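You operate a simulated robot arm through the tools that you are given. There is no shell and no other tool. Be economical: measure what you need, move in short steps, check, and stop when the job is done.

The job below is to be done with a simulated two-armed robot. You get a single attempt, and the scene is never put back.

## Task
Pick up the order card that says "GJV-275F" with one hand, pass it to the other hand and put it on the top of the outfeed rollers.

It is judged by the outcome, as a careful person would: the job done as asked, and still so three seconds after it is handed in. It fails if anything else is knocked over, pushed out of place, dropped, spilled or broken.

## Robot
Two 7-joint arms with two-finger parallel grippers on one trunk, on a base that drives. Base frame: it is fixed to the floor where the robot stands at the start and does not move with it; the origin is under the middle of the robot, x ahead of it, y to its left, z up. Readings come in m, degrees, newtons and seconds.
The left shoulder is at the start at [0.05, 0.187, 0.985], the right one opposite. With the tool pointing down near the work surface each hand reaches from about 0.1 to 0.64 m from the robot's upright axis, wherever it stands, measured 20 degrees to its own side. Places, roughly: top of the outfeed rollers [0.9, 2.3, 0.6]. Payload 3.43 kg a hand.
Tool frame (each hand has its own): the origin (TCP) lies between the finger pads and is the grasp point; the fingertips stand 0.03 m ahead of it; z points along the fingers, y is the line along which they close. Largest opening 0.094 m; finger width 0.028, thickness 0.01; the body of the gripper, 0.05 by 0.096 m, starts 0.055 m behind the TCP.
Orientation is that of the tool frame in the base frame, as a unit quaternion [x, y, z, w]. With the fingers straight down and closing along the base's y, the tool's x points along the base's -x, its y along +y and its z along -z.

## Interface
- The arms move only by the tool servo_tool. It takes "left_targets", "right_targets" or both (then of equal length, played together; a hand with none holds still); each is a list of rows, each a list of 7 numbers: the closure, from 0 (fully open) to 1 (shut), then the shift along the tool's x, y, z in mm, then the turn, a rotation vector about the tool's x, y, z in degrees. In form: [[jaw, dx, dy, dz, rx, ry, rz], ...]. A call has 1 to 12 rows; each row shifts and turns the commanded pose from where the row before left it, along the tool's axes as they then stand. A row lasts 0.2 s, in which the tool goes at most 0.05 m and 8.6 degrees; a call with a longer step from one row to the next is refused whole, and so is a gripper value outside its range. Where a pose cannot be reached the arm comes as near as it can. A force on the tool above 40 N (or 10 N above the force at the start of the call, whichever is more), or a blocked arm, ends the call early, and 0.2 s more pass. Each finger travels about 0.153 m/s and halts on what it meets, pressing with about 39 N; the grip force reading is that of the motor and also rises with nothing between the fingers. The clock runs only during rows and for 0.2 s after the last one: add rows that do not move to give the fingers time. The reply holds the time, the measured pose of the TCP, the force on the tool along the base axes, the opening and the grip force, in the units named above and with some noise, with the torque about the TCP (base axes, N m) and any sound that the robot's microphone picked up, and new pictures: "views" is both (left out), scene, wrist or none (wrist: the cameras of the hands that moved).
- Cameras (640 x 400 px; columns grow to the right, rows downward): "scene" is now at [0.1371, -0.0149, 1.1297]; the picture's right is [-0.19, -0.98, 0.00], its down [-0.72, 0.14, -0.68] and it looks along [0.67, -0.13, -0.73] (base axes); focal length 290 px, centre (320, 200). "left" rides on the left gripper at [0.076, -0.014, -0.103] in its tool frame; the picture's right is [0.18, 0.98, 0.00], its down [-0.75, 0.14, -0.64] and it looks along [-0.63, 0.12, 0.77] (tool axes); focal length 243 px, centre (320, 200). "right" rides on the right gripper at [0.076, 0.014, -0.103] in its tool frame; the picture's right is [-0.18, 0.98, 0.00], its down [-0.75, -0.14, -0.64] and it looks along [-0.63, -0.12, 0.77] (tool axes); focal length 243 px, centre (320, 200). There is no depth. A picture from a camera that has moved, and an enlarged one, comes with that camera's place and axes in the base frame and with its lens.
- lift_body(by): slides the trunk up (or, below 0, down) by that many m; the arms and the scene camera ride with it, the base frame stays. It gives what a move gives, with no picture.
- roll_base(legs): drives the robot by 1 to 6 legs, each [ahead, left, turn to the left] in m, m and degrees, along the robot's own axes; the way and the turn of a leg run together, so that a leg with both is an arc; at most 1.5 m and 180 degrees a leg. The arms and the cameras ride along, it lands a little off, and it stops where it bumps. It gives what a move gives, and a new picture of the scene camera.
- turn_head(pan, tilt): turns the head with the scene camera to pan (to the left, within 80 degrees either way) and tilt (down, from -29 to 69), counted from straight ahead of the robot. It gives what a move gives, and a new picture of the scene camera.
- zoom(camera, box): a new picture of the part [left, top, right, bottom] of that camera's present view, enlarged. No time passes.
- sign_off(): hands the job in; it is judged then, once.

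Work in short steps. Places have to be worked out from the pictures, the camera data and where the tool is seen: move nearer, look again, correct. Check each grasp and each placing, and mend what went wrong. You have 120 turns and 260 pictures in all, those below and enlarged ones among them. Open the grippers and draw the arms clear of the work before you hand the job in, unless the task says otherwise; then end with one line.

The tools are called after ">>>" as name(argument=value, ...) on one line, values as JSON. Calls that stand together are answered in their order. servo_tool: Moves the arms, as the interface text tells. Its arguments: {"type":"object","properties":{"left_targets":{"type":"array","items":{"type":"array","items":{"type":"number"}}},"right_targets":{"type":"array","items":{"type":"array","items":{"type":"number"}}},"views":{"type":"string","enum":["both","scene","wrist","none"]}},"required":[]} The other tools are called the same way: lift_body (by) slides the trunk up or down; roll_base (legs) drives the base; turn_head (pan, tilt) turns the head that bears the scene camera; zoom (camera, box) takes an enlarged picture of a part of a camera's view; sign_off () hands the job in.

At the start:

```text
clock: 0.0
left_position: [0.3995, 0.0604, 0.8094]
left_orientation: [0.0, 1.0, 0.0, 0.001]
left_contact_force: [0.0, -1.0, -0.6]
left_wrist_torque: [-0.03, 0.0, -0.01]
left_opening: 0.0942
left_gripper_force: 0.1
right_position: [0.3329, -0.2288, 0.8005]
right_orientation: [0.0, 1.0, 0.0, 0.0]
right_contact_force: [-0.2, -0.2, 0.9]
right_wrist_torque: [-0.01, 0.02, -0.04]
right_opening: 0.0939
right_gripper_force: 0.1
trunk travel left (down, up): [-0.2, 0.232]
robot x, y, heading: [-0.0016, 0.0007, 0.5]
head pan, tilt: [-10.9, 47.1]
```

scene: 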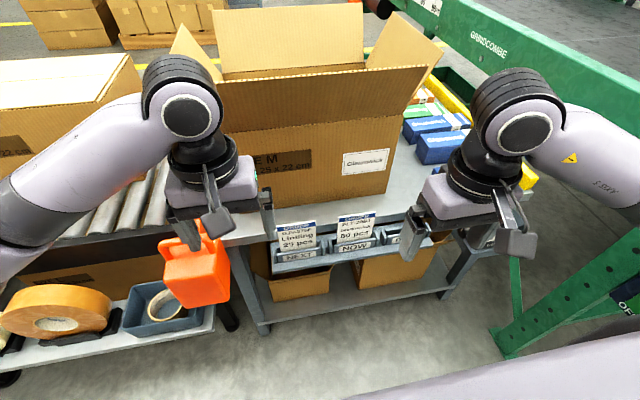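
right: 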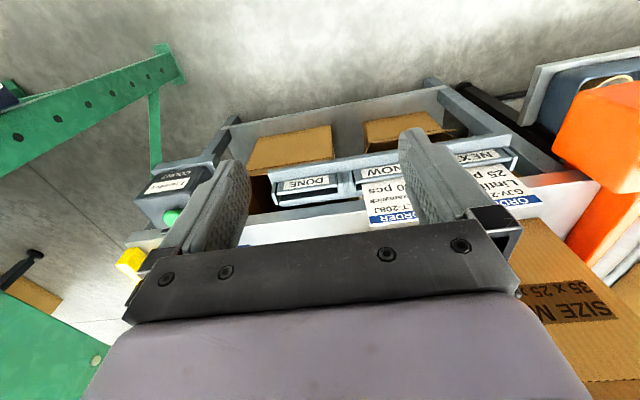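
left: 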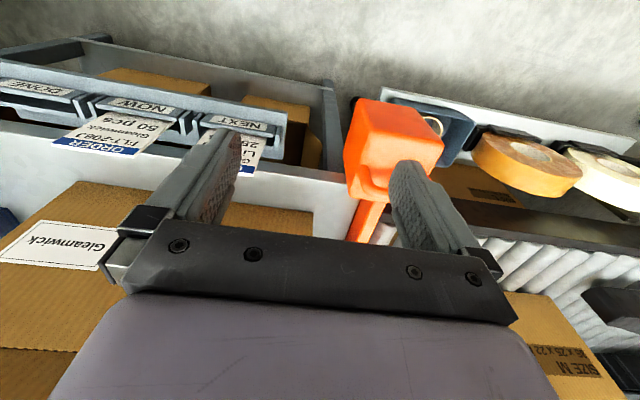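

I see two cards standing in pockets ("NEXT" and "NOW") at the front edge of the bench. I zoom in to read them.

>>> zoom(camera="scene", box=[250, 190, 450, 315])

>>> zoom(camera="left", box=[0, 60, 340, 272])

>>> zoom(camera="right", box=[240, 100, 560, 300])

```text
3.20 times, centred on (350, 252) of scene
camera zoom: at [0.1371, -0.0149, 1.1297], right [-0.19, -0.98, 0.0], down [-0.72, 0.14, -0.68], along [0.67, -0.13, -0.73], focal length 929 px, centre (224, 32)
```

zoom: 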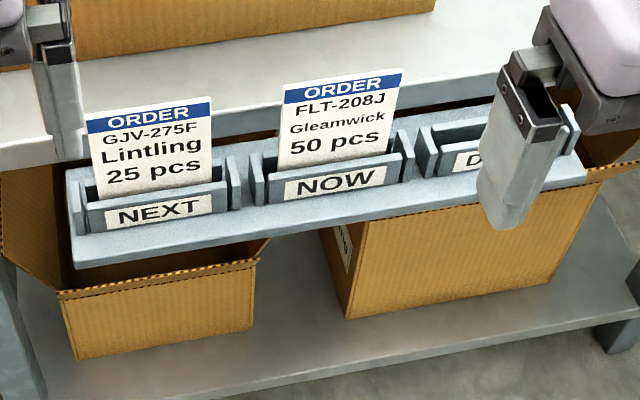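

```text
1.88 times, centred on (170, 166) of left
camera zoom: at [0.3244, 0.0454, 0.9099], right [-0.18, 0.98, 0.0], down [0.75, 0.14, 0.64], along [0.63, 0.12, -0.77], focal length 457 px, centre (602, 264)
```

zoom: 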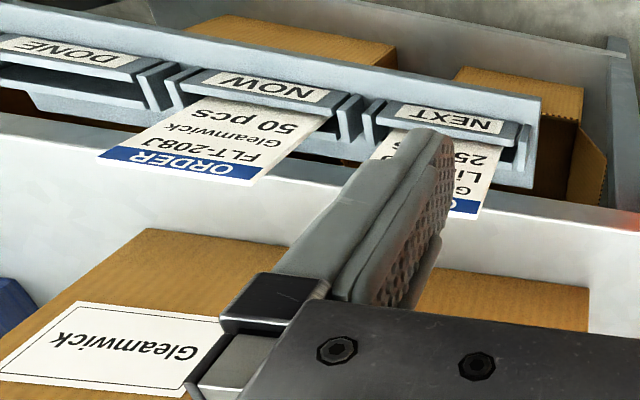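

```text
2.00 times, centred on (400, 200) of right
camera zoom: at [0.2568, -0.2134, 0.9042], right [0.18, 0.98, 0.0], down [0.75, -0.14, 0.64], along [0.63, -0.12, -0.77], focal length 485 px, centre (160, 200)
```

zoom: 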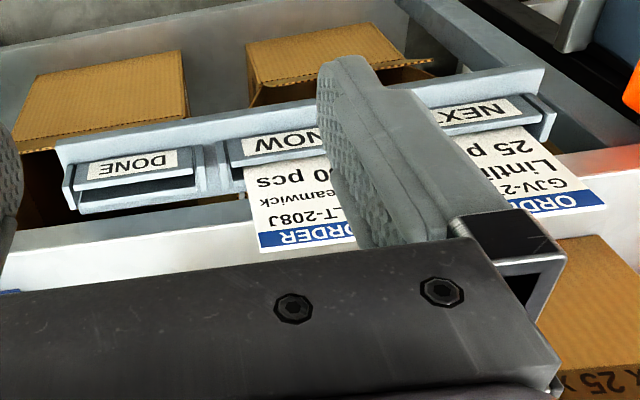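

The GJV-275F card stands in the NEXT pocket. I triangulate its top edge at x≈0.49, y from 0.00 to -0.076, z≈0.683, leaning back about 20°. I move the left hand up and to the side, and turn the right hand so its fingers close along x.

>>> servo_tool(left_targets=[[0, 0, 0, -40, 0, 0, 0], [0, 0, 0, -40, 0, 0, 0], [0, 0, 40, 0, 0, 0, 0], [0, 0, 40, 0, 0, 0, 0], [0, 0, 40, 0, 0, 0, 0], [0, 0, 40, 0, 0, 0, 0], [0, 0, 0, 0, 0, 0, 0], [0, 0, 0, 0, 0, 0, 0], [0, 0, 0, 0, 0, 0, 0], [0, 0, 0, 0, 0, 0, 0], [0, 0, 0, 0, 0, 0, 0]], right_targets=[[0, 0, 0, -20, 0, 0, -8.2], [0, 0, 0, -20, 0, 0, -8.2], [0, 0, 0, 0, 0, 0, -8.2], [0, 0, 0, 0, 0, 0, -8.2], [0, 0, 0, 0, 0, 0, -8.2], [0, 0, 0, 0, 0, 0, -8.2], [0, 0, 0, 0, 0, 0, -8.2], [0, 0, 0, 0, 0, 0, -8.2], [0, 0, 0, 0, 0, 0, -8.2], [0, 0, 0, 0, 0, 0, -8.2], [0, 0, 0, 0, 0, 0, -8.0]])

```text
clock: 2.4
left_position: [0.3994, 0.2191, 0.8877]
left_orientation: [0.001, 1.0, -0.001, 0.0]
left_contact_force: [0.7, -0.7, -0.6]
left_wrist_torque: [0.01, -0.01, -0.01]
left_opening: 0.0941
left_gripper_force: 0.0
right_position: [0.3183, -0.1738, 0.8174]
right_orientation: [-0.648, 0.759, -0.06, 0.025]
right_contact_force: [-0.7, -0.9, 0.4]
right_wrist_torque: [0.01, 0.0, 0.0]
right_opening: 0.0941
right_gripper_force: 0.0
right hand out of reach, approached as far as the arm can: row 9, 10, 11
trunk travel left (down, up): [-0.2, 0.232]
robot x, y, heading: [0.002, 0.0017, -0.0]
head pan, tilt: [-10.9, 47.1]
camera scene: at [0.1372, -0.0149, 1.1297], right [-0.19, -0.98, 0.0], down [-0.72, 0.14, -0.68], along [0.67, -0.13, -0.73], focal length 290 px, centre (320, 200)
camera right: at [0.2803, -0.2404, 0.9212], right [-0.93, 0.33, -0.13], down [0.19, 0.76, 0.62], along [0.3, 0.56, -0.77], focal length 243 px, centre (320, 200)
camera left: at [0.3249, 0.2049, 0.9887], right [-0.18, 0.98, 0.0], down [0.75, 0.14, 0.64], along [0.63, 0.12, -0.77], focal length 243 px, centre (320, 200)
```

scene: 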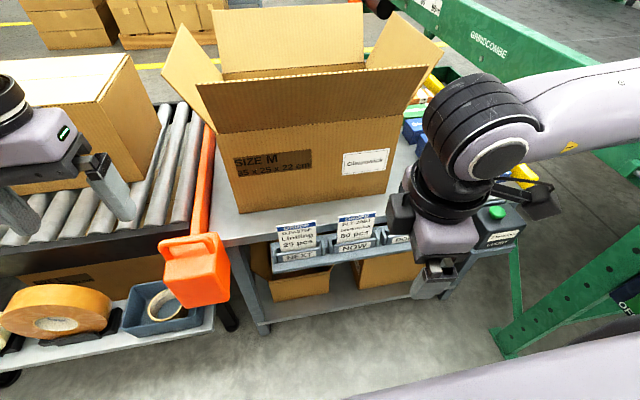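
right: 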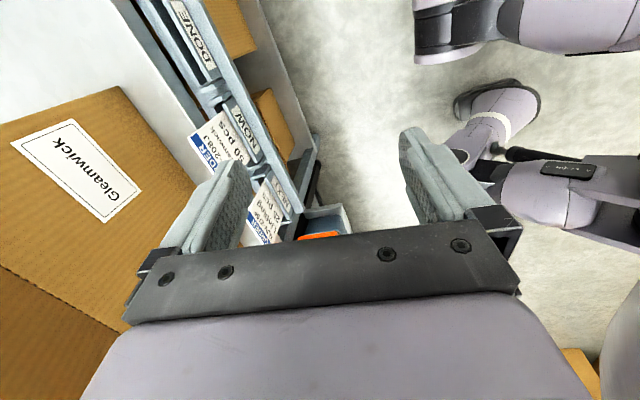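
left: 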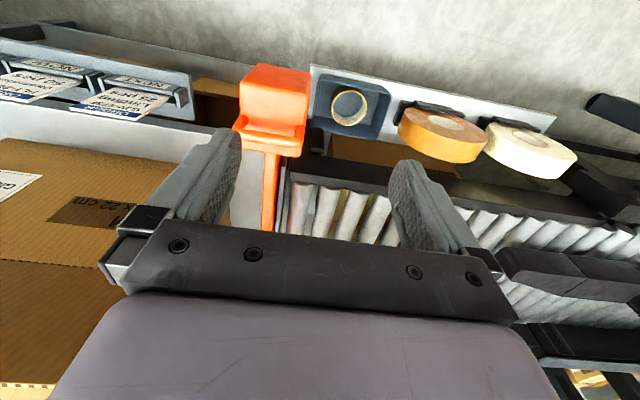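

The right hand stopped about 9° short of the turn, near a joint limit. I carry it forward and left towards a point above the card, where the wrist should have more room, keeping clear of the box.

>>> servo_tool(right_targets=[[0, -38, -28, -6, 0, 0, 0], [0, -38, -28, -6, 0, 0, 0], [0, -38, -28, -6, 0, 0, 0], [0, -38, -28, -6, 0, 0, 0], [0, 0, 0, 0, 0, 0, 0]])

```text
clock: 3.6
left_position: [0.3993, 0.2184, 0.887]
left_orientation: [0.0, 1.0, 0.0, 0.001]
left_contact_force: [0.1, 0.4, 1.2]
left_wrist_torque: [0.01, 0.0, 0.01]
left_opening: 0.0939
left_gripper_force: 0.0
right_position: [0.3716, -0.0892, 0.8377]
right_orientation: [-0.648, 0.759, -0.06, 0.022]
right_contact_force: [-0.1, 0.5, 1.0]
right_wrist_torque: [0.02, -0.01, -0.02]
right_opening: 0.0942
right_gripper_force: 0.0
right hand out of reach, approached as far as the arm can: row 1, 2, 3, 4
trunk travel left (down, up): [-0.2, 0.232]
robot x, y, heading: [0.0022, 0.0024, 0.1]
head pan, tilt: [-10.9, 47.1]
camera scene: at [0.1372, -0.0149, 1.1297], right [-0.19, -0.98, 0.0], down [-0.72, 0.14, -0.68], along [0.67, -0.13, -0.73], focal length 290 px, centre (320, 200)
camera right: at [0.3334, -0.1554, 0.9418], right [-0.93, 0.33, -0.13], down [0.19, 0.76, 0.62], along [0.3, 0.56, -0.77], focal length 243 px, centre (320, 200)
```

scene: 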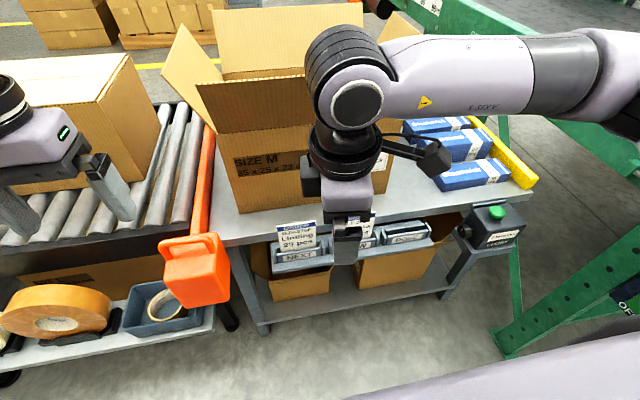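
right: 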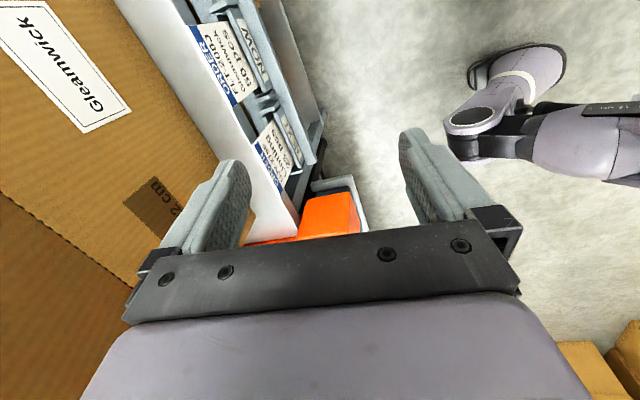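

In this arm posture the right wrist can't reach the full 90°. It's better to turn the base about 45° left, so the hand only needs about 45° relative to the robot. I draw the right hand back and undo part of its turn first.

>>> servo_tool(right_targets=[[0, 35, 25, -5, 0, 0, 0], [0, 35, 25, -5, 0, 0, 0], [0, 30, 20, -5, 0, 0, 7.5], [0, 0, 0, 0, 0, 0, 7.5], [0, 0, 0, 0, 0, 0, 7.5], [0, 0, 0, 0, 0, 0, 7.5], [0, 0, 0, 0, 0, 0, 7.0], [0, 0, 0, 0, 0, 0, 0]], views="none")

>>> roll_base(legs=[[0, -0.25, 0], [0, 0, 45]])

```text
clock: 5.4
left_position: [0.4003, 0.2196, 0.8867]
left_orientation: [0.0, 1.0, -0.001, 0.0]
left_contact_force: [0.3, -0.4, 0.0]
left_wrist_torque: [0.01, 0.0, 0.0]
left_opening: 0.0939
left_gripper_force: 0.1
right_position: [0.2851, -0.1758, 0.8502]
right_orientation: [-0.372, 0.926, -0.05, 0.041]
right_contact_force: [0.4, 0.1, -0.3]
right_wrist_torque: [0.0, 0.0, 0.0]
right_opening: 0.0939
right_gripper_force: 0.0
trunk travel left (down, up): [-0.2, 0.232]
robot x, y, heading: [0.0013, 0.0015, 0.0]
head pan, tilt: [-10.9, 47.1]
```

```text
clock: 10.3
left_position: [0.1209, 0.1887, 0.8854]
left_orientation: [-0.388, 0.922, 0.0, 0.0]
left_contact_force: [-0.1, -0.4, -0.3]
left_wrist_torque: [-0.01, -0.03, 0.02]
left_opening: 0.094
left_gripper_force: 0.1
right_position: [0.3245, -0.1676, 0.8497]
right_orientation: [-0.704, 0.708, -0.029, 0.057]
right_contact_force: [0.7, 1.4, 0.0]
right_wrist_torque: [0.04, 0.02, 0.02]
right_opening: 0.094
right_gripper_force: 0.0
trunk travel left (down, up): [-0.2, 0.232]
robot x, y, heading: [-0.0017, -0.2477, 45.7]
head pan, tilt: [-10.9, 47.1]
camera scene: at [0.1068, -0.162, 1.1297], right [0.57, -0.82, 0.0], down [-0.6, -0.42, -0.68], along [0.56, 0.39, -0.73], focal length 290 px, centre (320, 200)
```

scene: 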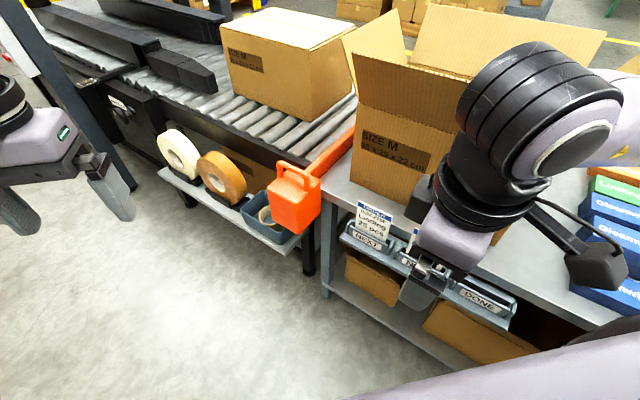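

The right hand now closes along x. I zoom on the card from this new angle to refine its place and lean.

>>> zoom(camera="scene", box=[320, 180, 480, 280])

>>> zoom(camera="right", box=[0, 0, 640, 400])

```text
4.00 times, centred on (400, 230) of scene
camera zoom: at [0.1068, -0.162, 1.1297], right [0.57, -0.82, 0.0], down [-0.6, -0.42, -0.68], along [0.56, 0.39, -0.73], focal length 1161 px, centre (0, 80)
```

zoom: 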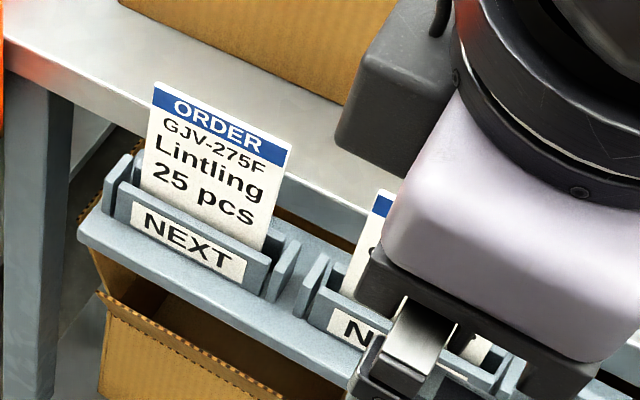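

```text
1.00 times, centred on (320, 200) of right (not enlarged: the box is as wide or as high as the picture)
camera zoom: at [0.2974, -0.2473, 0.9469], right [-0.97, 0.19, -0.11], down [0.06, 0.73, 0.68], along [0.21, 0.66, -0.72], focal length 243 px, centre (320, 200)
```

zoom: 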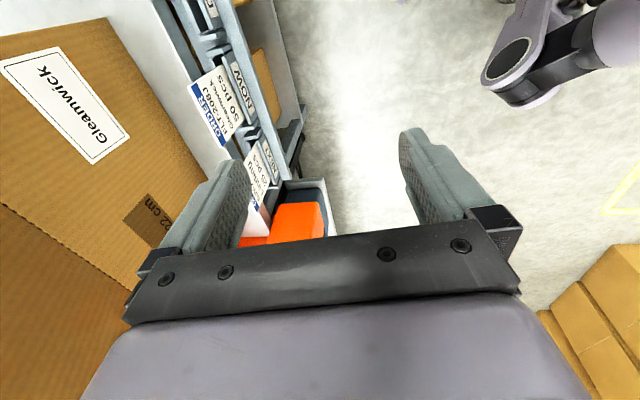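

From the two views the card's top edge is z≈0.686, x≈0.491, y from 0.005 to -0.072, and its lean is only about 7°. I tilt the hand to match and move partway towards a hover above the card, with jaws half open. I'm watching the clearance from wrist to box flap.

>>> servo_tool(right_targets=[[0.2, 0, 0, 0, -6.5, 0, 0], [0.4, 0, 0, 0, -6.5, 2.2, 0], [0.4, -27, -30, 0, 0, 0, 0], [0.4, -27, -30, 0, 0, 0, 0], [0.4, -27, -30, 0, 0, 0, 0], [0.4, -27, -30, 0, 0, 0, 0], [0.4, -25, -20, 0, 0, 0, 0], [0.4, 0, 0, 0, 0, 0, 0]])

```text
clock: 12.1
left_position: [0.1228, 0.1893, 0.8871]
left_orientation: [-0.388, 0.922, 0.0, 0.0]
left_contact_force: [-0.3, 0.9, 0.5]
left_wrist_torque: [0.01, 0.0, -0.01]
left_opening: 0.0938
left_gripper_force: 0.1
right_position: [0.4639, -0.0328, 0.8343]
right_orientation: [-0.705, 0.707, 0.036, -0.036]
right_contact_force: [0.1, 0.5, 0.5]
right_wrist_torque: [-0.02, 0.02, 0.02]
right_opening: 0.0564
right_gripper_force: 0.0
trunk travel left (down, up): [-0.2, 0.232]
robot x, y, heading: [-0.002, -0.2475, 45.7]
head pan, tilt: [-10.9, 47.1]
camera scene: at [0.1068, -0.162, 1.1297], right [0.57, -0.82, 0.0], down [-0.6, -0.42, -0.68], along [0.56, 0.39, -0.73], focal length 290 px, centre (320, 200)
camera right: at [0.4602, -0.1086, 0.9384], right [-0.98, 0.19, 0.1], down [0.21, 0.75, 0.62], along [0.04, 0.63, -0.78], focal length 243 px, centre (320, 200)
```

scene: 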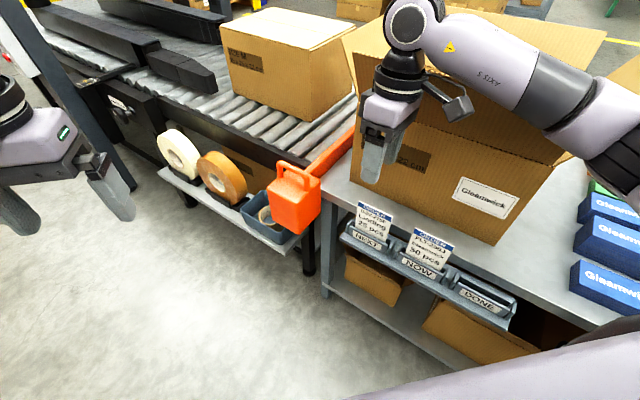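
right: 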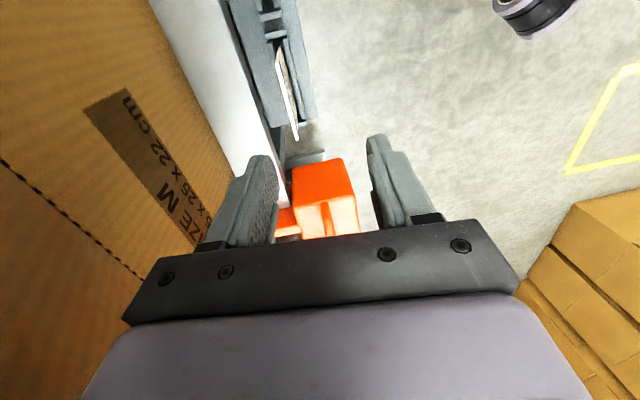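

The hand leans as wanted. I estimate the front flap's upper edge at x≈0.537, z≈0.95, and the wrist stays about 4 cm clear of it if I lower with the trunk. I centre over the card in x, then lower the trunk to just above it.

>>> servo_tool(right_targets=[[0.4, 0, -26, 0, 0, 0, 0], [0.4, 0, 0, 0, 0, 0, 0]], views="none")

>>> lift_body(by=-0.1)

>>> zoom(camera="right", box=[0, 0, 640, 400])

>>> zoom(camera="scene", box=[280, 40, 600, 240])

```text
clock: 12.7
left_position: [0.1226, 0.1904, 0.8874]
left_orientation: [-0.389, 0.921, 0.0, 0.001]
left_contact_force: [0.6, -0.5, -0.4]
left_wrist_torque: [0.03, -0.02, -0.05]
left_opening: 0.0941
left_gripper_force: 0.1
right_position: [0.4732, -0.0324, 0.833]
right_orientation: [-0.706, 0.707, 0.037, -0.037]
right_contact_force: [-0.2, -0.7, -0.2]
right_wrist_torque: [0.01, 0.05, 0.02]
right_opening: 0.0564
right_gripper_force: 0.0
right hand out of reach, approached as far as the arm can: row 1
trunk travel left (down, up): [-0.2, 0.232]
robot x, y, heading: [0.0008, -0.2533, 45.6]
head pan, tilt: [-10.9, 47.1]
```

```text
clock: 14.0
left_position: [0.1225, 0.1903, 0.787]
left_orientation: [-0.388, 0.921, -0.001, 0.0]
left_contact_force: [-0.3, 0.2, 1.0]
left_wrist_torque: [-0.04, -0.02, -0.01]
left_opening: 0.094
left_gripper_force: 0.0
right_position: [0.4717, -0.0335, 0.7338]
right_orientation: [-0.706, 0.707, 0.037, -0.037]
right_contact_force: [0.3, -0.2, -0.7]
right_wrist_torque: [0.01, 0.01, 0.02]
right_opening: 0.0566
right_gripper_force: 0.0
trunk travel left (down, up): [-0.1, 0.332]
robot x, y, heading: [0.0011, -0.2481, 46.0]
head pan, tilt: [-10.9, 47.1]
```

```text
1.00 times, centred on (320, 200) of right (not enlarged: the box is as wide or as high as the picture)
camera zoom: at [0.4684, -0.1091, 0.8377], right [-0.98, 0.19, 0.1], down [0.21, 0.75, 0.62], along [0.04, 0.63, -0.77], focal length 243 px, centre (320, 200)
```

zoom: 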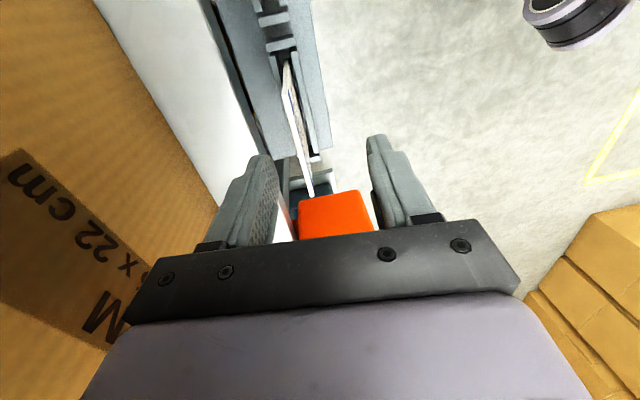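

```text
2.00 times, centred on (440, 140) of scene
camera zoom: at [0.1068, -0.1621, 1.0298], right [0.57, -0.82, 0.0], down [-0.6, -0.42, -0.68], along [0.56, 0.39, -0.73], focal length 581 px, centre (80, 320)
```

zoom: 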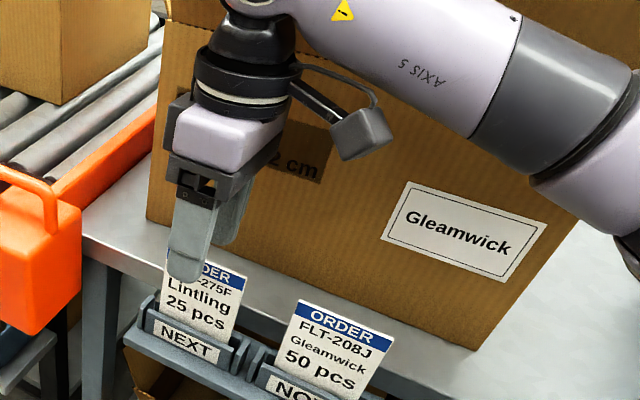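

The arm is at its reach limit at x≈0.472, and the card is at about x≈0.49. I nudge the base about 18 mm towards +x to centre the jaws.

>>> roll_base(legs=[[0.0125, -0.013, 0]])

>>> zoom(camera="right", box=[200, 0, 440, 250])

```text
clock: 14.8
left_position: [0.1402, 0.1907, 0.7875]
left_orientation: [-0.389, 0.921, 0.0, 0.0]
left_contact_force: [-0.3, 0.5, 0.4]
left_wrist_torque: [-0.02, -0.03, 0.01]
left_opening: 0.094
left_gripper_force: 0.1
right_position: [0.4897, -0.0338, 0.7329]
right_orientation: [-0.705, 0.707, 0.037, -0.037]
right_contact_force: [0.2, 0.2, 0.0]
right_wrist_torque: [-0.01, 0.0, -0.05]
right_opening: 0.0563
right_gripper_force: 0.0
trunk travel left (down, up): [-0.1, 0.332]
robot x, y, heading: [0.0156, -0.2483, 45.8]
head pan, tilt: [-10.9, 47.1]
camera scene: at [0.1246, -0.1621, 1.0297], right [0.57, -0.82, 0.0], down [-0.6, -0.42, -0.68], along [0.56, 0.39, -0.73], focal length 290 px, centre (320, 200)
```

scene: 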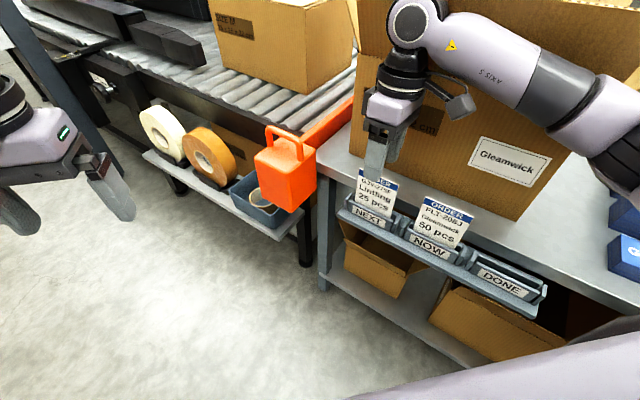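

```text
1.60 times, centred on (320, 125) of right
camera zoom: at [0.4862, -0.109, 0.8376], right [-0.98, 0.19, 0.1], down [0.21, 0.75, 0.62], along [0.04, 0.63, -0.78], focal length 388 px, centre (320, 320)
```

zoom: 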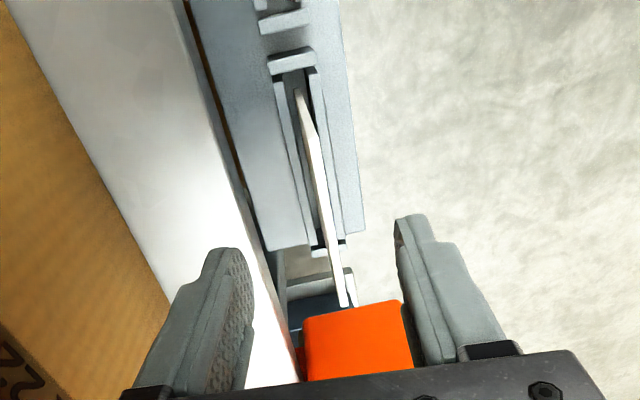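

The card is centred between the jaws. I lower the trunk 62 mm to straddle it.

>>> lift_body(by=-0.062)

>>> zoom(camera="right", box=[200, 0, 440, 250])

>>> zoom(camera="scene", box=[300, 60, 500, 200])

```text
clock: 15.8
left_position: [0.1398, 0.1896, 0.726]
left_orientation: [-0.389, 0.921, 0.0, 0.0]
left_contact_force: [-0.2, -0.8, 0.1]
left_wrist_torque: [0.04, -0.02, 0.01]
left_opening: 0.094
left_gripper_force: 0.1
right_position: [0.4898, -0.032, 0.6713]
right_orientation: [-0.706, 0.706, 0.037, -0.037]
right_contact_force: [-0.2, -0.1, -0.3]
right_wrist_torque: [-0.01, 0.01, -0.03]
right_opening: 0.0563
right_gripper_force: 0.1
trunk travel left (down, up): [-0.038, 0.394]
robot x, y, heading: [0.0167, -0.2472, 45.9]
head pan, tilt: [-10.9, 47.1]
```

```text
1.60 times, centred on (320, 125) of right
camera zoom: at [0.4862, -0.109, 0.7756], right [-0.98, 0.19, 0.1], down [0.21, 0.75, 0.62], along [0.04, 0.63, -0.77], focal length 388 px, centre (320, 320)
```

zoom: 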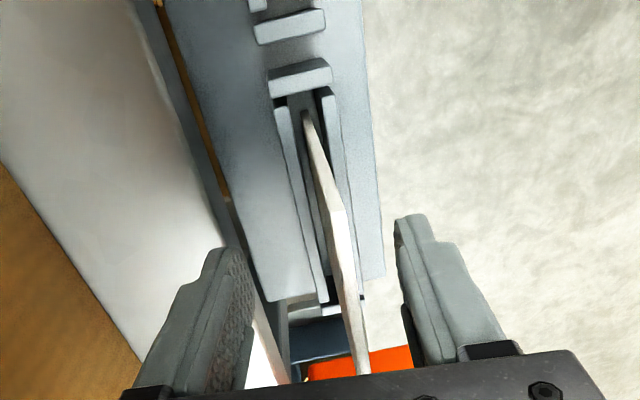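

```text
2.86 times, centred on (400, 130) of scene
camera zoom: at [0.1246, -0.1622, 0.9678], right [0.57, -0.82, 0.0], down [-0.6, -0.42, -0.68], along [0.56, 0.39, -0.73], focal length 830 px, centre (91, 400)
```

zoom: 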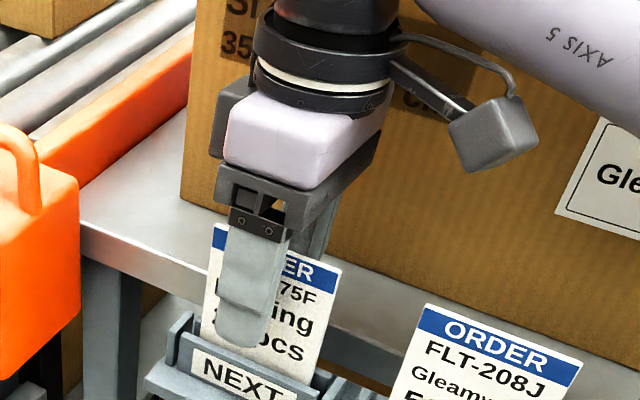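

The fingers straddle the card, well above the pocket lip. I close.

>>> servo_tool(right_targets=[[0.6, 0, 0, 0, 0, 0, 0], [0.8, 0, 0, 0, 0, 0, 0], [0.9, 0, 0, 0, 0, 0, 0], [1, 0, 0, 0, 0, 0, 0], [1, 0, 0, 0, 0, 0, 0], [1, 0, 0, 0, 0, 0, 0]])

```text
clock: 17.2
left_position: [0.1401, 0.1905, 0.726]
left_orientation: [-0.389, 0.921, 0.001, 0.0]
left_contact_force: [-0.5, -0.4, 1.2]
left_wrist_torque: [0.01, -0.01, 0.03]
left_opening: 0.0941
left_gripper_force: 0.0
right_position: [0.4903, -0.0336, 0.6707]
right_orientation: [-0.706, 0.706, 0.037, -0.038]
right_contact_force: [-0.9, 0.1, 0.6]
right_wrist_torque: [0.01, 0.01, -0.01]
right_opening: 0.0065
right_gripper_force: 39.1
trunk travel left (down, up): [-0.038, 0.394]
robot x, y, heading: [0.0181, -0.2494, 45.8]
head pan, tilt: [-10.9, 47.1]
camera scene: at [0.1246, -0.1622, 0.9677], right [0.57, -0.82, 0.0], down [-0.6, -0.42, -0.68], along [0.56, 0.39, -0.73], focal length 290 px, centre (320, 200)
camera right: at [0.4862, -0.109, 0.7756], right [-0.98, 0.19, 0.1], down [0.21, 0.75, 0.62], along [0.04, 0.63, -0.78], focal length 243 px, centre (320, 200)
```

scene: 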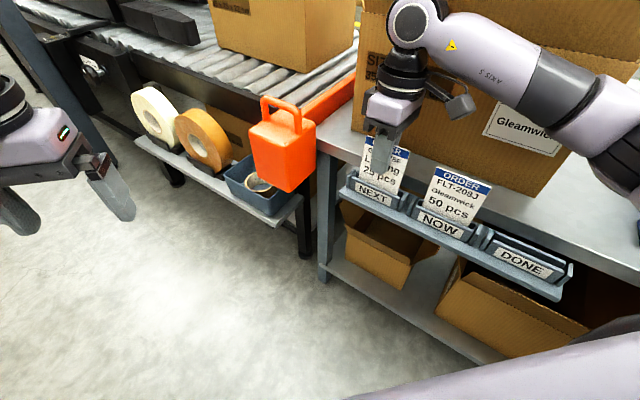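
right: 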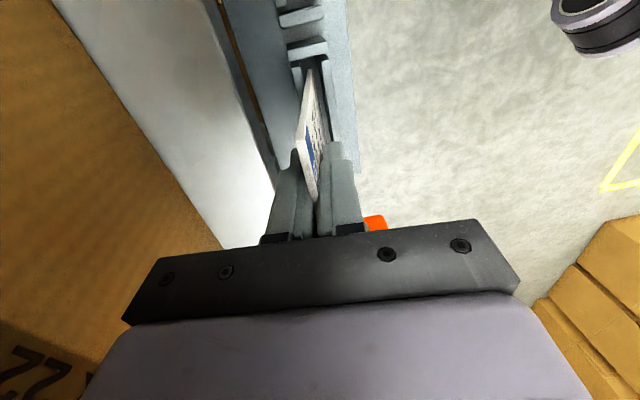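

The jaws hold the card, opening 6.5 mm with 39 N. I lift with the trunk.

>>> lift_body(by=0.04)

>>> lift_body(by=0.16)

>>> zoom(camera="scene", box=[240, 0, 640, 250])

>>> zoom(camera="right", box=[200, 0, 520, 200])

```text
clock: 18.1
left_position: [0.1394, 0.1899, 0.7649]
left_orientation: [-0.39, 0.921, -0.001, 0.0]
left_contact_force: [0.3, -0.7, -0.5]
left_wrist_torque: [-0.01, 0.0, -0.02]
left_opening: 0.094
left_gripper_force: 0.0
right_position: [0.4906, -0.0329, 0.7123]
right_orientation: [-0.705, 0.707, 0.037, -0.037]
right_contact_force: [0.4, -0.5, -1.7]
right_wrist_torque: [0.04, -0.02, 0.02]
right_opening: 0.0065
right_gripper_force: 39.3
trunk travel left (down, up): [-0.078, 0.354]
robot x, y, heading: [0.0174, -0.2495, 45.5]
head pan, tilt: [-10.9, 47.1]
```

```text
clock: 19.9
left_position: [0.14, 0.1901, 0.9263]
left_orientation: [-0.389, 0.921, 0.0, -0.001]
left_contact_force: [-0.6, -0.3, -0.3]
left_wrist_torque: [-0.03, 0.04, 0.02]
left_opening: 0.0941
left_gripper_force: 0.1
right_position: [0.489, -0.0334, 0.8712]
right_orientation: [-0.705, 0.707, 0.037, -0.037]
right_contact_force: [0.3, -0.1, -0.2]
right_wrist_torque: [0.02, -0.03, 0.02]
right_opening: 0.0067
right_gripper_force: 39.1
trunk travel left (down, up): [-0.238, 0.194]
robot x, y, heading: [0.0112, -0.2523, 46.0]
head pan, tilt: [-10.9, 47.1]
```

```text
1.60 times, centred on (440, 125) of scene
camera zoom: at [0.1247, -0.1621, 1.1677], right [0.57, -0.82, 0.0], down [-0.6, -0.42, -0.68], along [0.56, 0.39, -0.73], focal length 464 px, centre (128, 320)
```

zoom: 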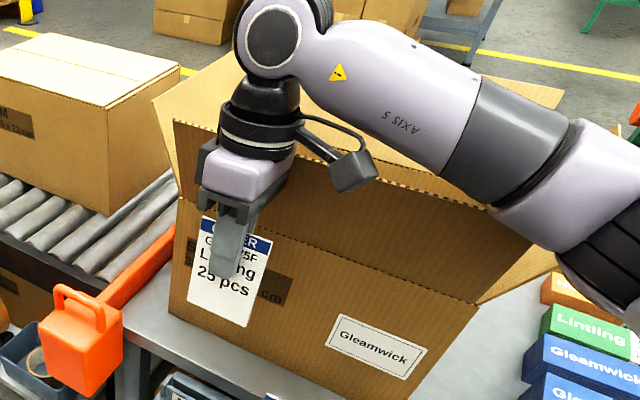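

```text
2.00 times, centred on (360, 100) of right
camera zoom: at [0.4863, -0.109, 0.9754], right [-0.98, 0.19, 0.1], down [0.21, 0.75, 0.62], along [0.04, 0.63, -0.78], focal length 485 px, centre (240, 400)
```

zoom: 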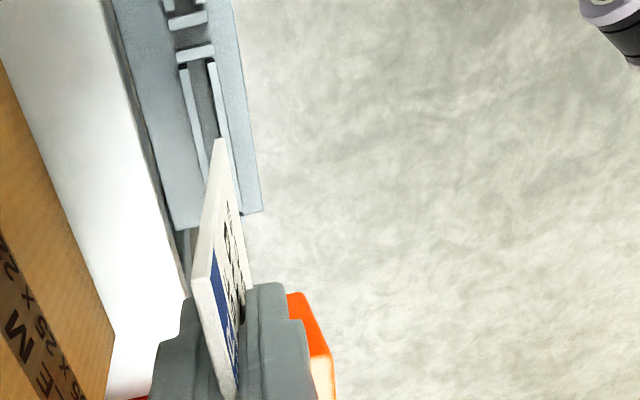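

The card came out cleanly and the other card is undisturbed. I back the base away about 0.28 m in -x, and turn it back to face ahead.

>>> roll_base(legs=[[-0.2, 0.2, 0], [0, 0, -45.5]])

```text
clock: 24.4
left_position: [0.1347, -0.0358, 0.925]
left_orientation: [0.004, 1.0, 0.0, 0.0]
left_contact_force: [0.0, 0.4, -0.7]
left_wrist_torque: [-0.05, 0.01, -0.05]
left_opening: 0.0938
left_gripper_force: 0.1
right_position: [0.2166, -0.4423, 0.8712]
right_orientation: [-0.372, 0.927, 0.049, -0.019]
right_contact_force: [0.1, -0.5, 0.6]
right_wrist_torque: [0.01, 0.02, 0.01]
right_opening: 0.0066
right_gripper_force: 38.5
trunk travel left (down, up): [-0.238, 0.194]
robot x, y, heading: [-0.2659, -0.2549, -0.5]
head pan, tilt: [-10.9, 47.1]
camera scene: at [-0.1293, -0.2685, 1.1677], right [-0.19, -0.98, 0.0], down [-0.72, 0.14, -0.68], along [0.67, -0.13, -0.73], focal length 290 px, centre (320, 200)
```

scene: 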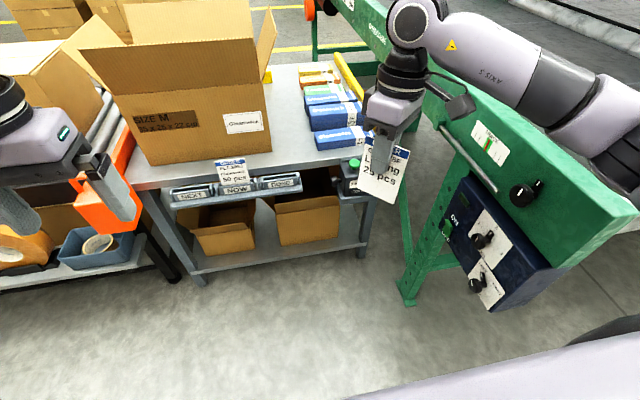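

The card is held and clear. For the handover I level the right hand, bring it in front of the robot and yaw it, so the card's plane runs diagonally and the left hand can come in horizontally from the left.

>>> servo_tool(right_targets=[[1, 0, 0, 0, 6, 0, 0], [1, -31.4, 13.4, -12, 0, 0, 0], [1, -31.4, 13.4, -12, 0, 0, 0], [1, -31.4, 13.4, -12, 0, 0, 0], [1, -31.4, 13.4, -12, 0, 0, 0], [1, -31.4, 13.4, -12, 0, 0, 0], [1, 0, 0, 0, 0, 0, 8], [1, 0, 0, 0, 0, 0, 8], [1, 0, 0, 0, 0, 0, 8], [1, 0, 0, 0, 0, 0, 8], [1, 0, 0, 0, 0, 0, 8]], left_targets=[[0, 0, 30, 0, 0, 0, 0], [0, 0, 30, 0, 0, 0, 0], [0, 0, 30, 0, 0, 0, 0], [0, 0, 0, 0, 0, -8, 0], [0, 0, 0, 0, 0, -8, 0], [0, 0, 0, 0, 0, -8, 0], [0, 0, 0, 0, 0, -8, 0], [0, 0, 0, 0, 0, -8, 0], [0, 0, 0, 0, 0, -8, 0], [0, 0, 0, 0, 0, 0, 0], [0, 0, 0, 0, 0, 0, 0]])

```text
clock: 26.8
left_position: [0.1363, 0.0542, 0.9259]
left_orientation: [0.004, 0.914, -0.002, 0.406]
left_contact_force: [0.5, 0.3, -0.4]
left_wrist_torque: [0.02, -0.02, 0.01]
left_opening: 0.0939
left_gripper_force: 0.1
right_position: [0.271, -0.3156, 0.9189]
right_orientation: [-0.032, 1.0, 0.0, 0.0]
right_contact_force: [0.7, 0.0, -0.5]
right_wrist_torque: [-0.01, 0.0, 0.01]
right_opening: 0.0064
right_gripper_force: 39.1
right hand out of reach, approached as far as the arm can: row 6
trunk travel left (down, up): [-0.238, 0.194]
robot x, y, heading: [-0.2666, -0.2499, -0.4]
head pan, tilt: [-10.9, 47.1]
camera scene: at [-0.1293, -0.2685, 1.1677], right [-0.19, -0.98, 0.0], down [-0.72, 0.14, -0.68], along [0.67, -0.13, -0.73], focal length 290 px, centre (320, 200)
camera right: at [0.194, -0.3058, 1.0217], right [0.12, 0.99, 0.0], down [0.76, -0.09, 0.64], along [0.64, -0.08, -0.77], focal length 243 px, centre (320, 200)
camera left: at [0.0107, 0.0405, 0.937], right [-0.12, 0.98, -0.14], down [0.03, 0.14, 0.99], along [0.99, 0.11, -0.04], focal length 243 px, centre (320, 200)
```

scene: 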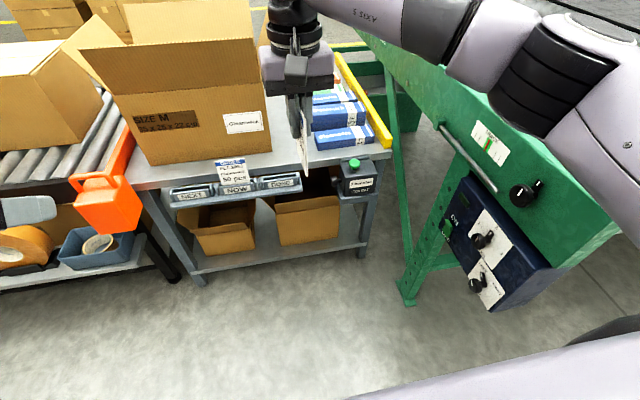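
right: 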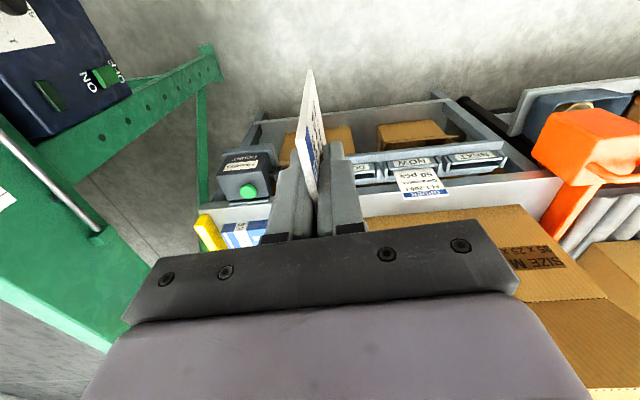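
left: 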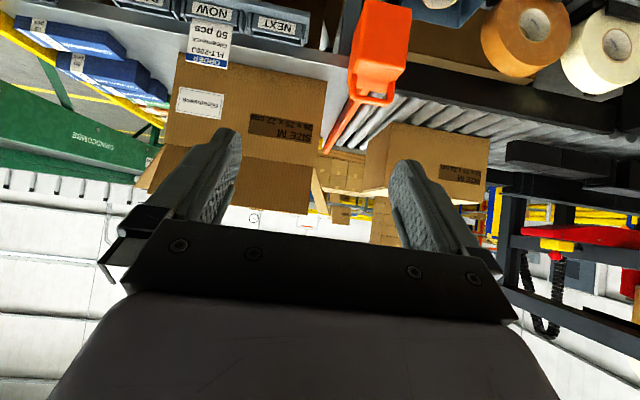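

The right hand is now straight. I add another 45° of yaw, and bring the left hand to horizontal pointing 45° inward.

>>> servo_tool(right_targets=[[1, 0, 0, 0, 0, 0, 7.5], [1, 0, 0, 0, 0, 0, 7.5], [1, 0, 0, 0, 0, 0, 7.5], [1, 0, 0, 0, 0, 0, 7.5], [1, 0, 0, 0, 0, 0, 7.5], [1, 0, 0, 0, 0, 0, 7.5], [1, 0, 0, 0, 0, 0, 0], [1, 0, 0, 0, 0, 0, 0], [1, 0, 0, 0, 0, 0, 0], [1, 0, 0, 0, 0, 0, 0], [1, 0, 0, 0, 0, 0, 0], [1, 0, 0, 0, 0, 0, 0]], left_targets=[[0, 0, 0, 0, 0, -7, 0], [0, 0, 0, 0, 0, -7, 0], [0, 0, 0, 0, 0, -7, 0], [0, 0, 0, 0, 0, -7, 0], [0, 0, 0, 0, 0, -7, 0], [0, 0, 0, 0, 0, -7, 0], [0, 0, 0, 0, 7.5, 0, 0], [0, 0, 0, 0, 7.5, 0, 0], [0, 0, 0, 0, 7.5, 0, 0], [0, 0, 0, 0, 7.5, 0, 0], [0, 0, 0, 0, 7.5, 0, 0], [0, 0, 0, 0, 7.5, 0, 0]])

```text
clock: 29.4
left_position: [0.1882, 0.0346, 0.9175]
left_orientation: [0.207, 0.692, -0.194, 0.664]
left_contact_force: [-0.5, 0.6, 0.9]
left_wrist_torque: [0.01, 0.01, -0.02]
left_opening: 0.0942
left_gripper_force: 0.1
left hand out of reach, approached as far as the arm can: row 1, 2, 3, 11, 12
right_position: [0.2711, -0.3152, 0.9186]
right_orientation: [0.352, 0.936, 0.0, 0.0]
right_contact_force: [0.3, -0.2, 0.4]
right_wrist_torque: [-0.01, 0.01, -0.02]
right_opening: 0.0066
right_gripper_force: 39.2
trunk travel left (down, up): [-0.238, 0.194]
robot x, y, heading: [-0.2651, -0.2528, -0.3]
head pan, tilt: [-10.9, 47.1]
camera scene: at [-0.1293, -0.2685, 1.1677], right [-0.19, -0.98, 0.0], down [-0.72, 0.14, -0.68], along [0.67, -0.13, -0.73], focal length 290 px, centre (320, 200)
camera right: at [0.2234, -0.2541, 1.0217], right [0.79, 0.62, 0.0], down [0.47, -0.6, 0.64], along [0.4, -0.5, -0.77], focal length 243 px, centre (320, 200)
camera left: at [0.0932, 0.0807, 0.8438], right [0.53, 0.83, -0.18], down [-0.44, 0.44, 0.78], along [0.73, -0.34, 0.6], focal length 243 px, centre (320, 200)
```

scene: 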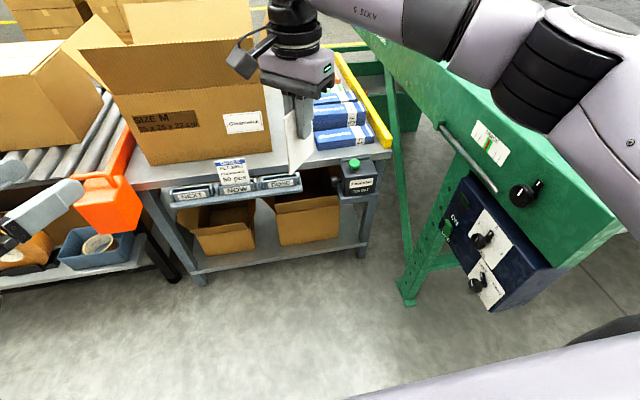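
right: 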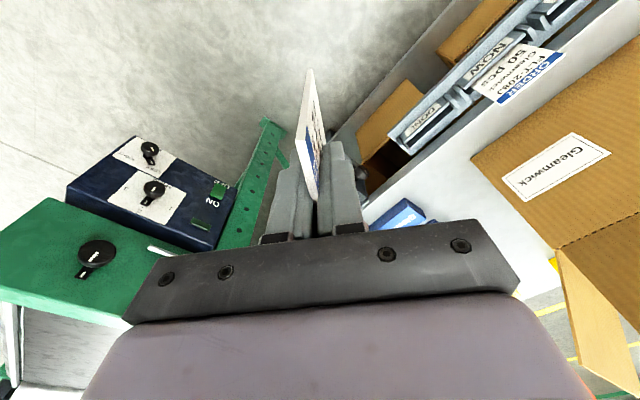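
left: 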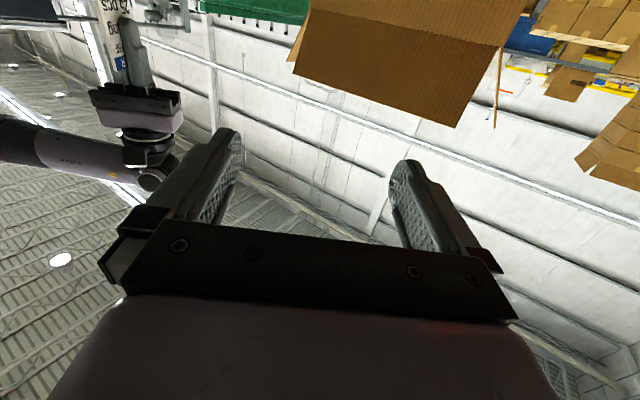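

The left hand is horizontal at yaw -33° and the card plane is at -41°, so I rotate the right hand back 8.3° to match. Then I move the left hand to a pre-grasp about 13 cm back along the card plane, 55 mm below the right TCP.

>>> servo_tool(right_targets=[[1, 0, 0, 0, 0, 0, -8.3], [1, 0, 0, 0, 0, 0, 0], [1, 0, 0, 0, 0, 0, 0], [1, 0, 0, 0, 0, 0, 0], [1, 0, 0, 0, 0, 0, 0], [1, 0, 0, 0, 0, 0, 0], [1, 0, 0, 0, 0, 0, 0]], left_targets=[[0, 7.7, -41.5, 22, 0, 0, 0], [0, 7.7, -41.5, 22, 0, 0, 0], [0, 7.7, -41.5, 22, 0, 0, 0], [0, 7.7, -41.5, 22, 0, 0, 0], [0, 7.7, -41.5, 22, 0, 0, 0], [0, 7.7, -41.5, 22, 0, 0, 0], [0, 0, 0, 0, 0, 0, 0]])

```text
clock: 31.0
left_position: [0.1608, -0.2459, 0.8617]
left_orientation: [0.208, 0.692, -0.194, 0.663]
left_contact_force: [-0.2, 0.0, -0.3]
left_wrist_torque: [-0.01, 0.0, 0.03]
left_opening: 0.094
left_gripper_force: 0.0
right_position: [0.2712, -0.316, 0.9188]
right_orientation: [0.283, 0.959, 0.001, 0.001]
right_contact_force: [0.0, 0.0, 0.0]
right_wrist_torque: [0.03, -0.01, -0.03]
right_opening: 0.0067
right_gripper_force: 38.3
trunk travel left (down, up): [-0.238, 0.194]
robot x, y, heading: [-0.2651, -0.2494, -0.2]
head pan, tilt: [-10.9, 47.1]
camera scene: at [-0.1293, -0.2685, 1.1678], right [-0.19, -0.98, 0.0], down [-0.72, 0.14, -0.68], along [0.67, -0.13, -0.73], focal length 290 px, centre (320, 200)
camera right: at [0.2149, -0.2616, 1.0217], right [0.69, 0.73, 0.0], down [0.56, -0.53, 0.64], along [0.47, -0.44, -0.77], focal length 243 px, centre (320, 200)
camera left: at [0.0666, -0.1983, 0.7891], right [0.53, 0.83, -0.18], down [-0.44, 0.44, 0.78], along [0.73, -0.34, 0.6], focal length 243 px, centre (320, 200)
```

scene: 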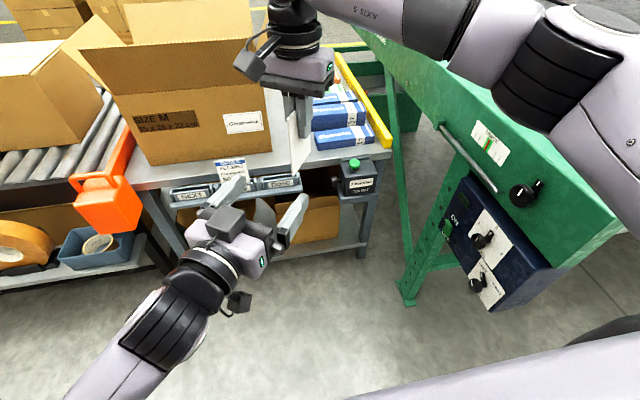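
right: 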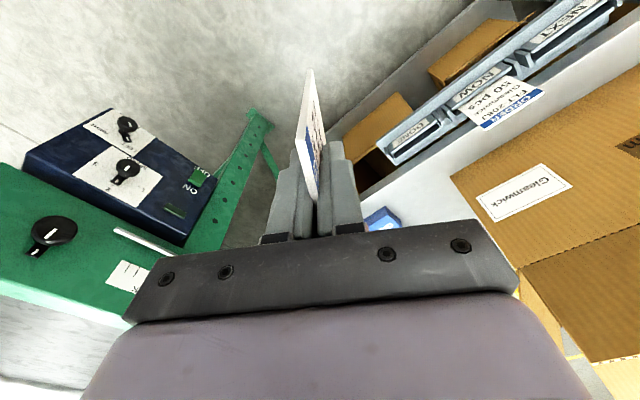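
left: 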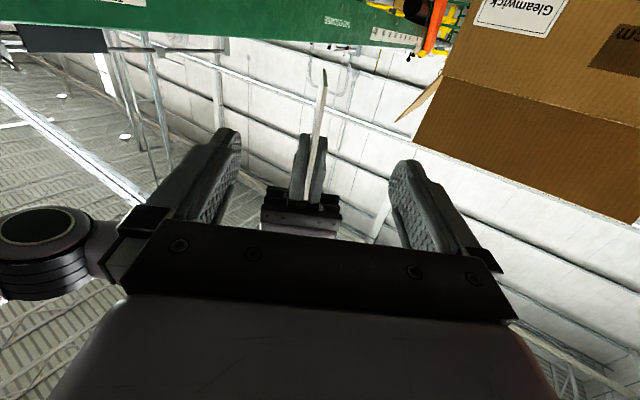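

The card sits between the open left fingers. I advance 96 mm along the fingers.

>>> servo_tool(left_targets=[[0, 0, 0, 32, 0, 0, 0], [0, 0, 0, 32, 0, 0, 0], [0, 0, 0, 32, 0, 0, 0], [0.3, 0, 0, 0, 0, 0, 0], [0.4, 0, 0, 0, 0, 0, 0]])

```text
clock: 32.2
left_position: [0.2413, -0.2958, 0.8581]
left_orientation: [0.208, 0.691, -0.195, 0.664]
left_contact_force: [0.5, -0.8, 0.5]
left_wrist_torque: [0.0, 0.0, 0.03]
left_opening: 0.0566
left_gripper_force: 0.0
right_position: [0.2718, -0.3141, 0.9195]
right_orientation: [0.284, 0.959, 0.0, 0.0]
right_contact_force: [0.5, -0.9, 0.3]
right_wrist_torque: [0.01, -0.02, 0.0]
right_opening: 0.0064
right_gripper_force: 39.2
trunk travel left (down, up): [-0.238, 0.194]
robot x, y, heading: [-0.2664, -0.256, -0.4]
head pan, tilt: [-10.9, 47.1]
camera scene: at [-0.1293, -0.2685, 1.1677], right [-0.19, -0.98, 0.0], down [-0.72, 0.14, -0.68], along [0.67, -0.13, -0.73], focal length 290 px, centre (320, 200)
camera left: at [0.1464, -0.2505, 0.7855], right [0.53, 0.83, -0.18], down [-0.44, 0.45, 0.78], along [0.73, -0.34, 0.6], focal length 243 px, centre (320, 200)
```

scene: 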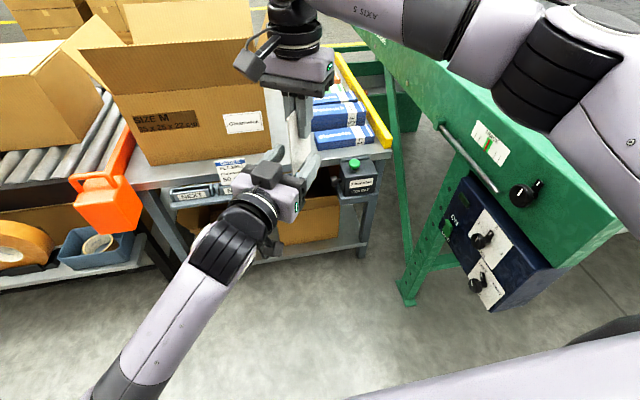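
left: 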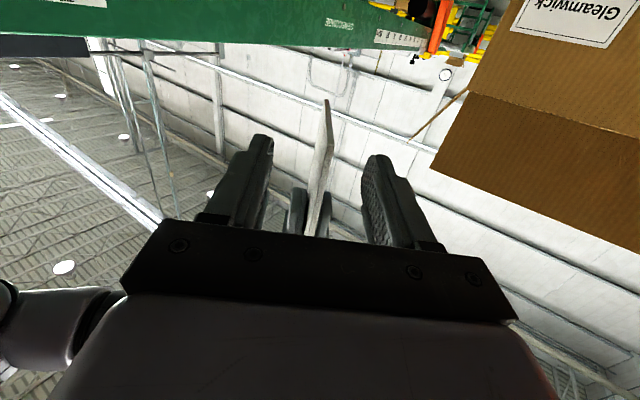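

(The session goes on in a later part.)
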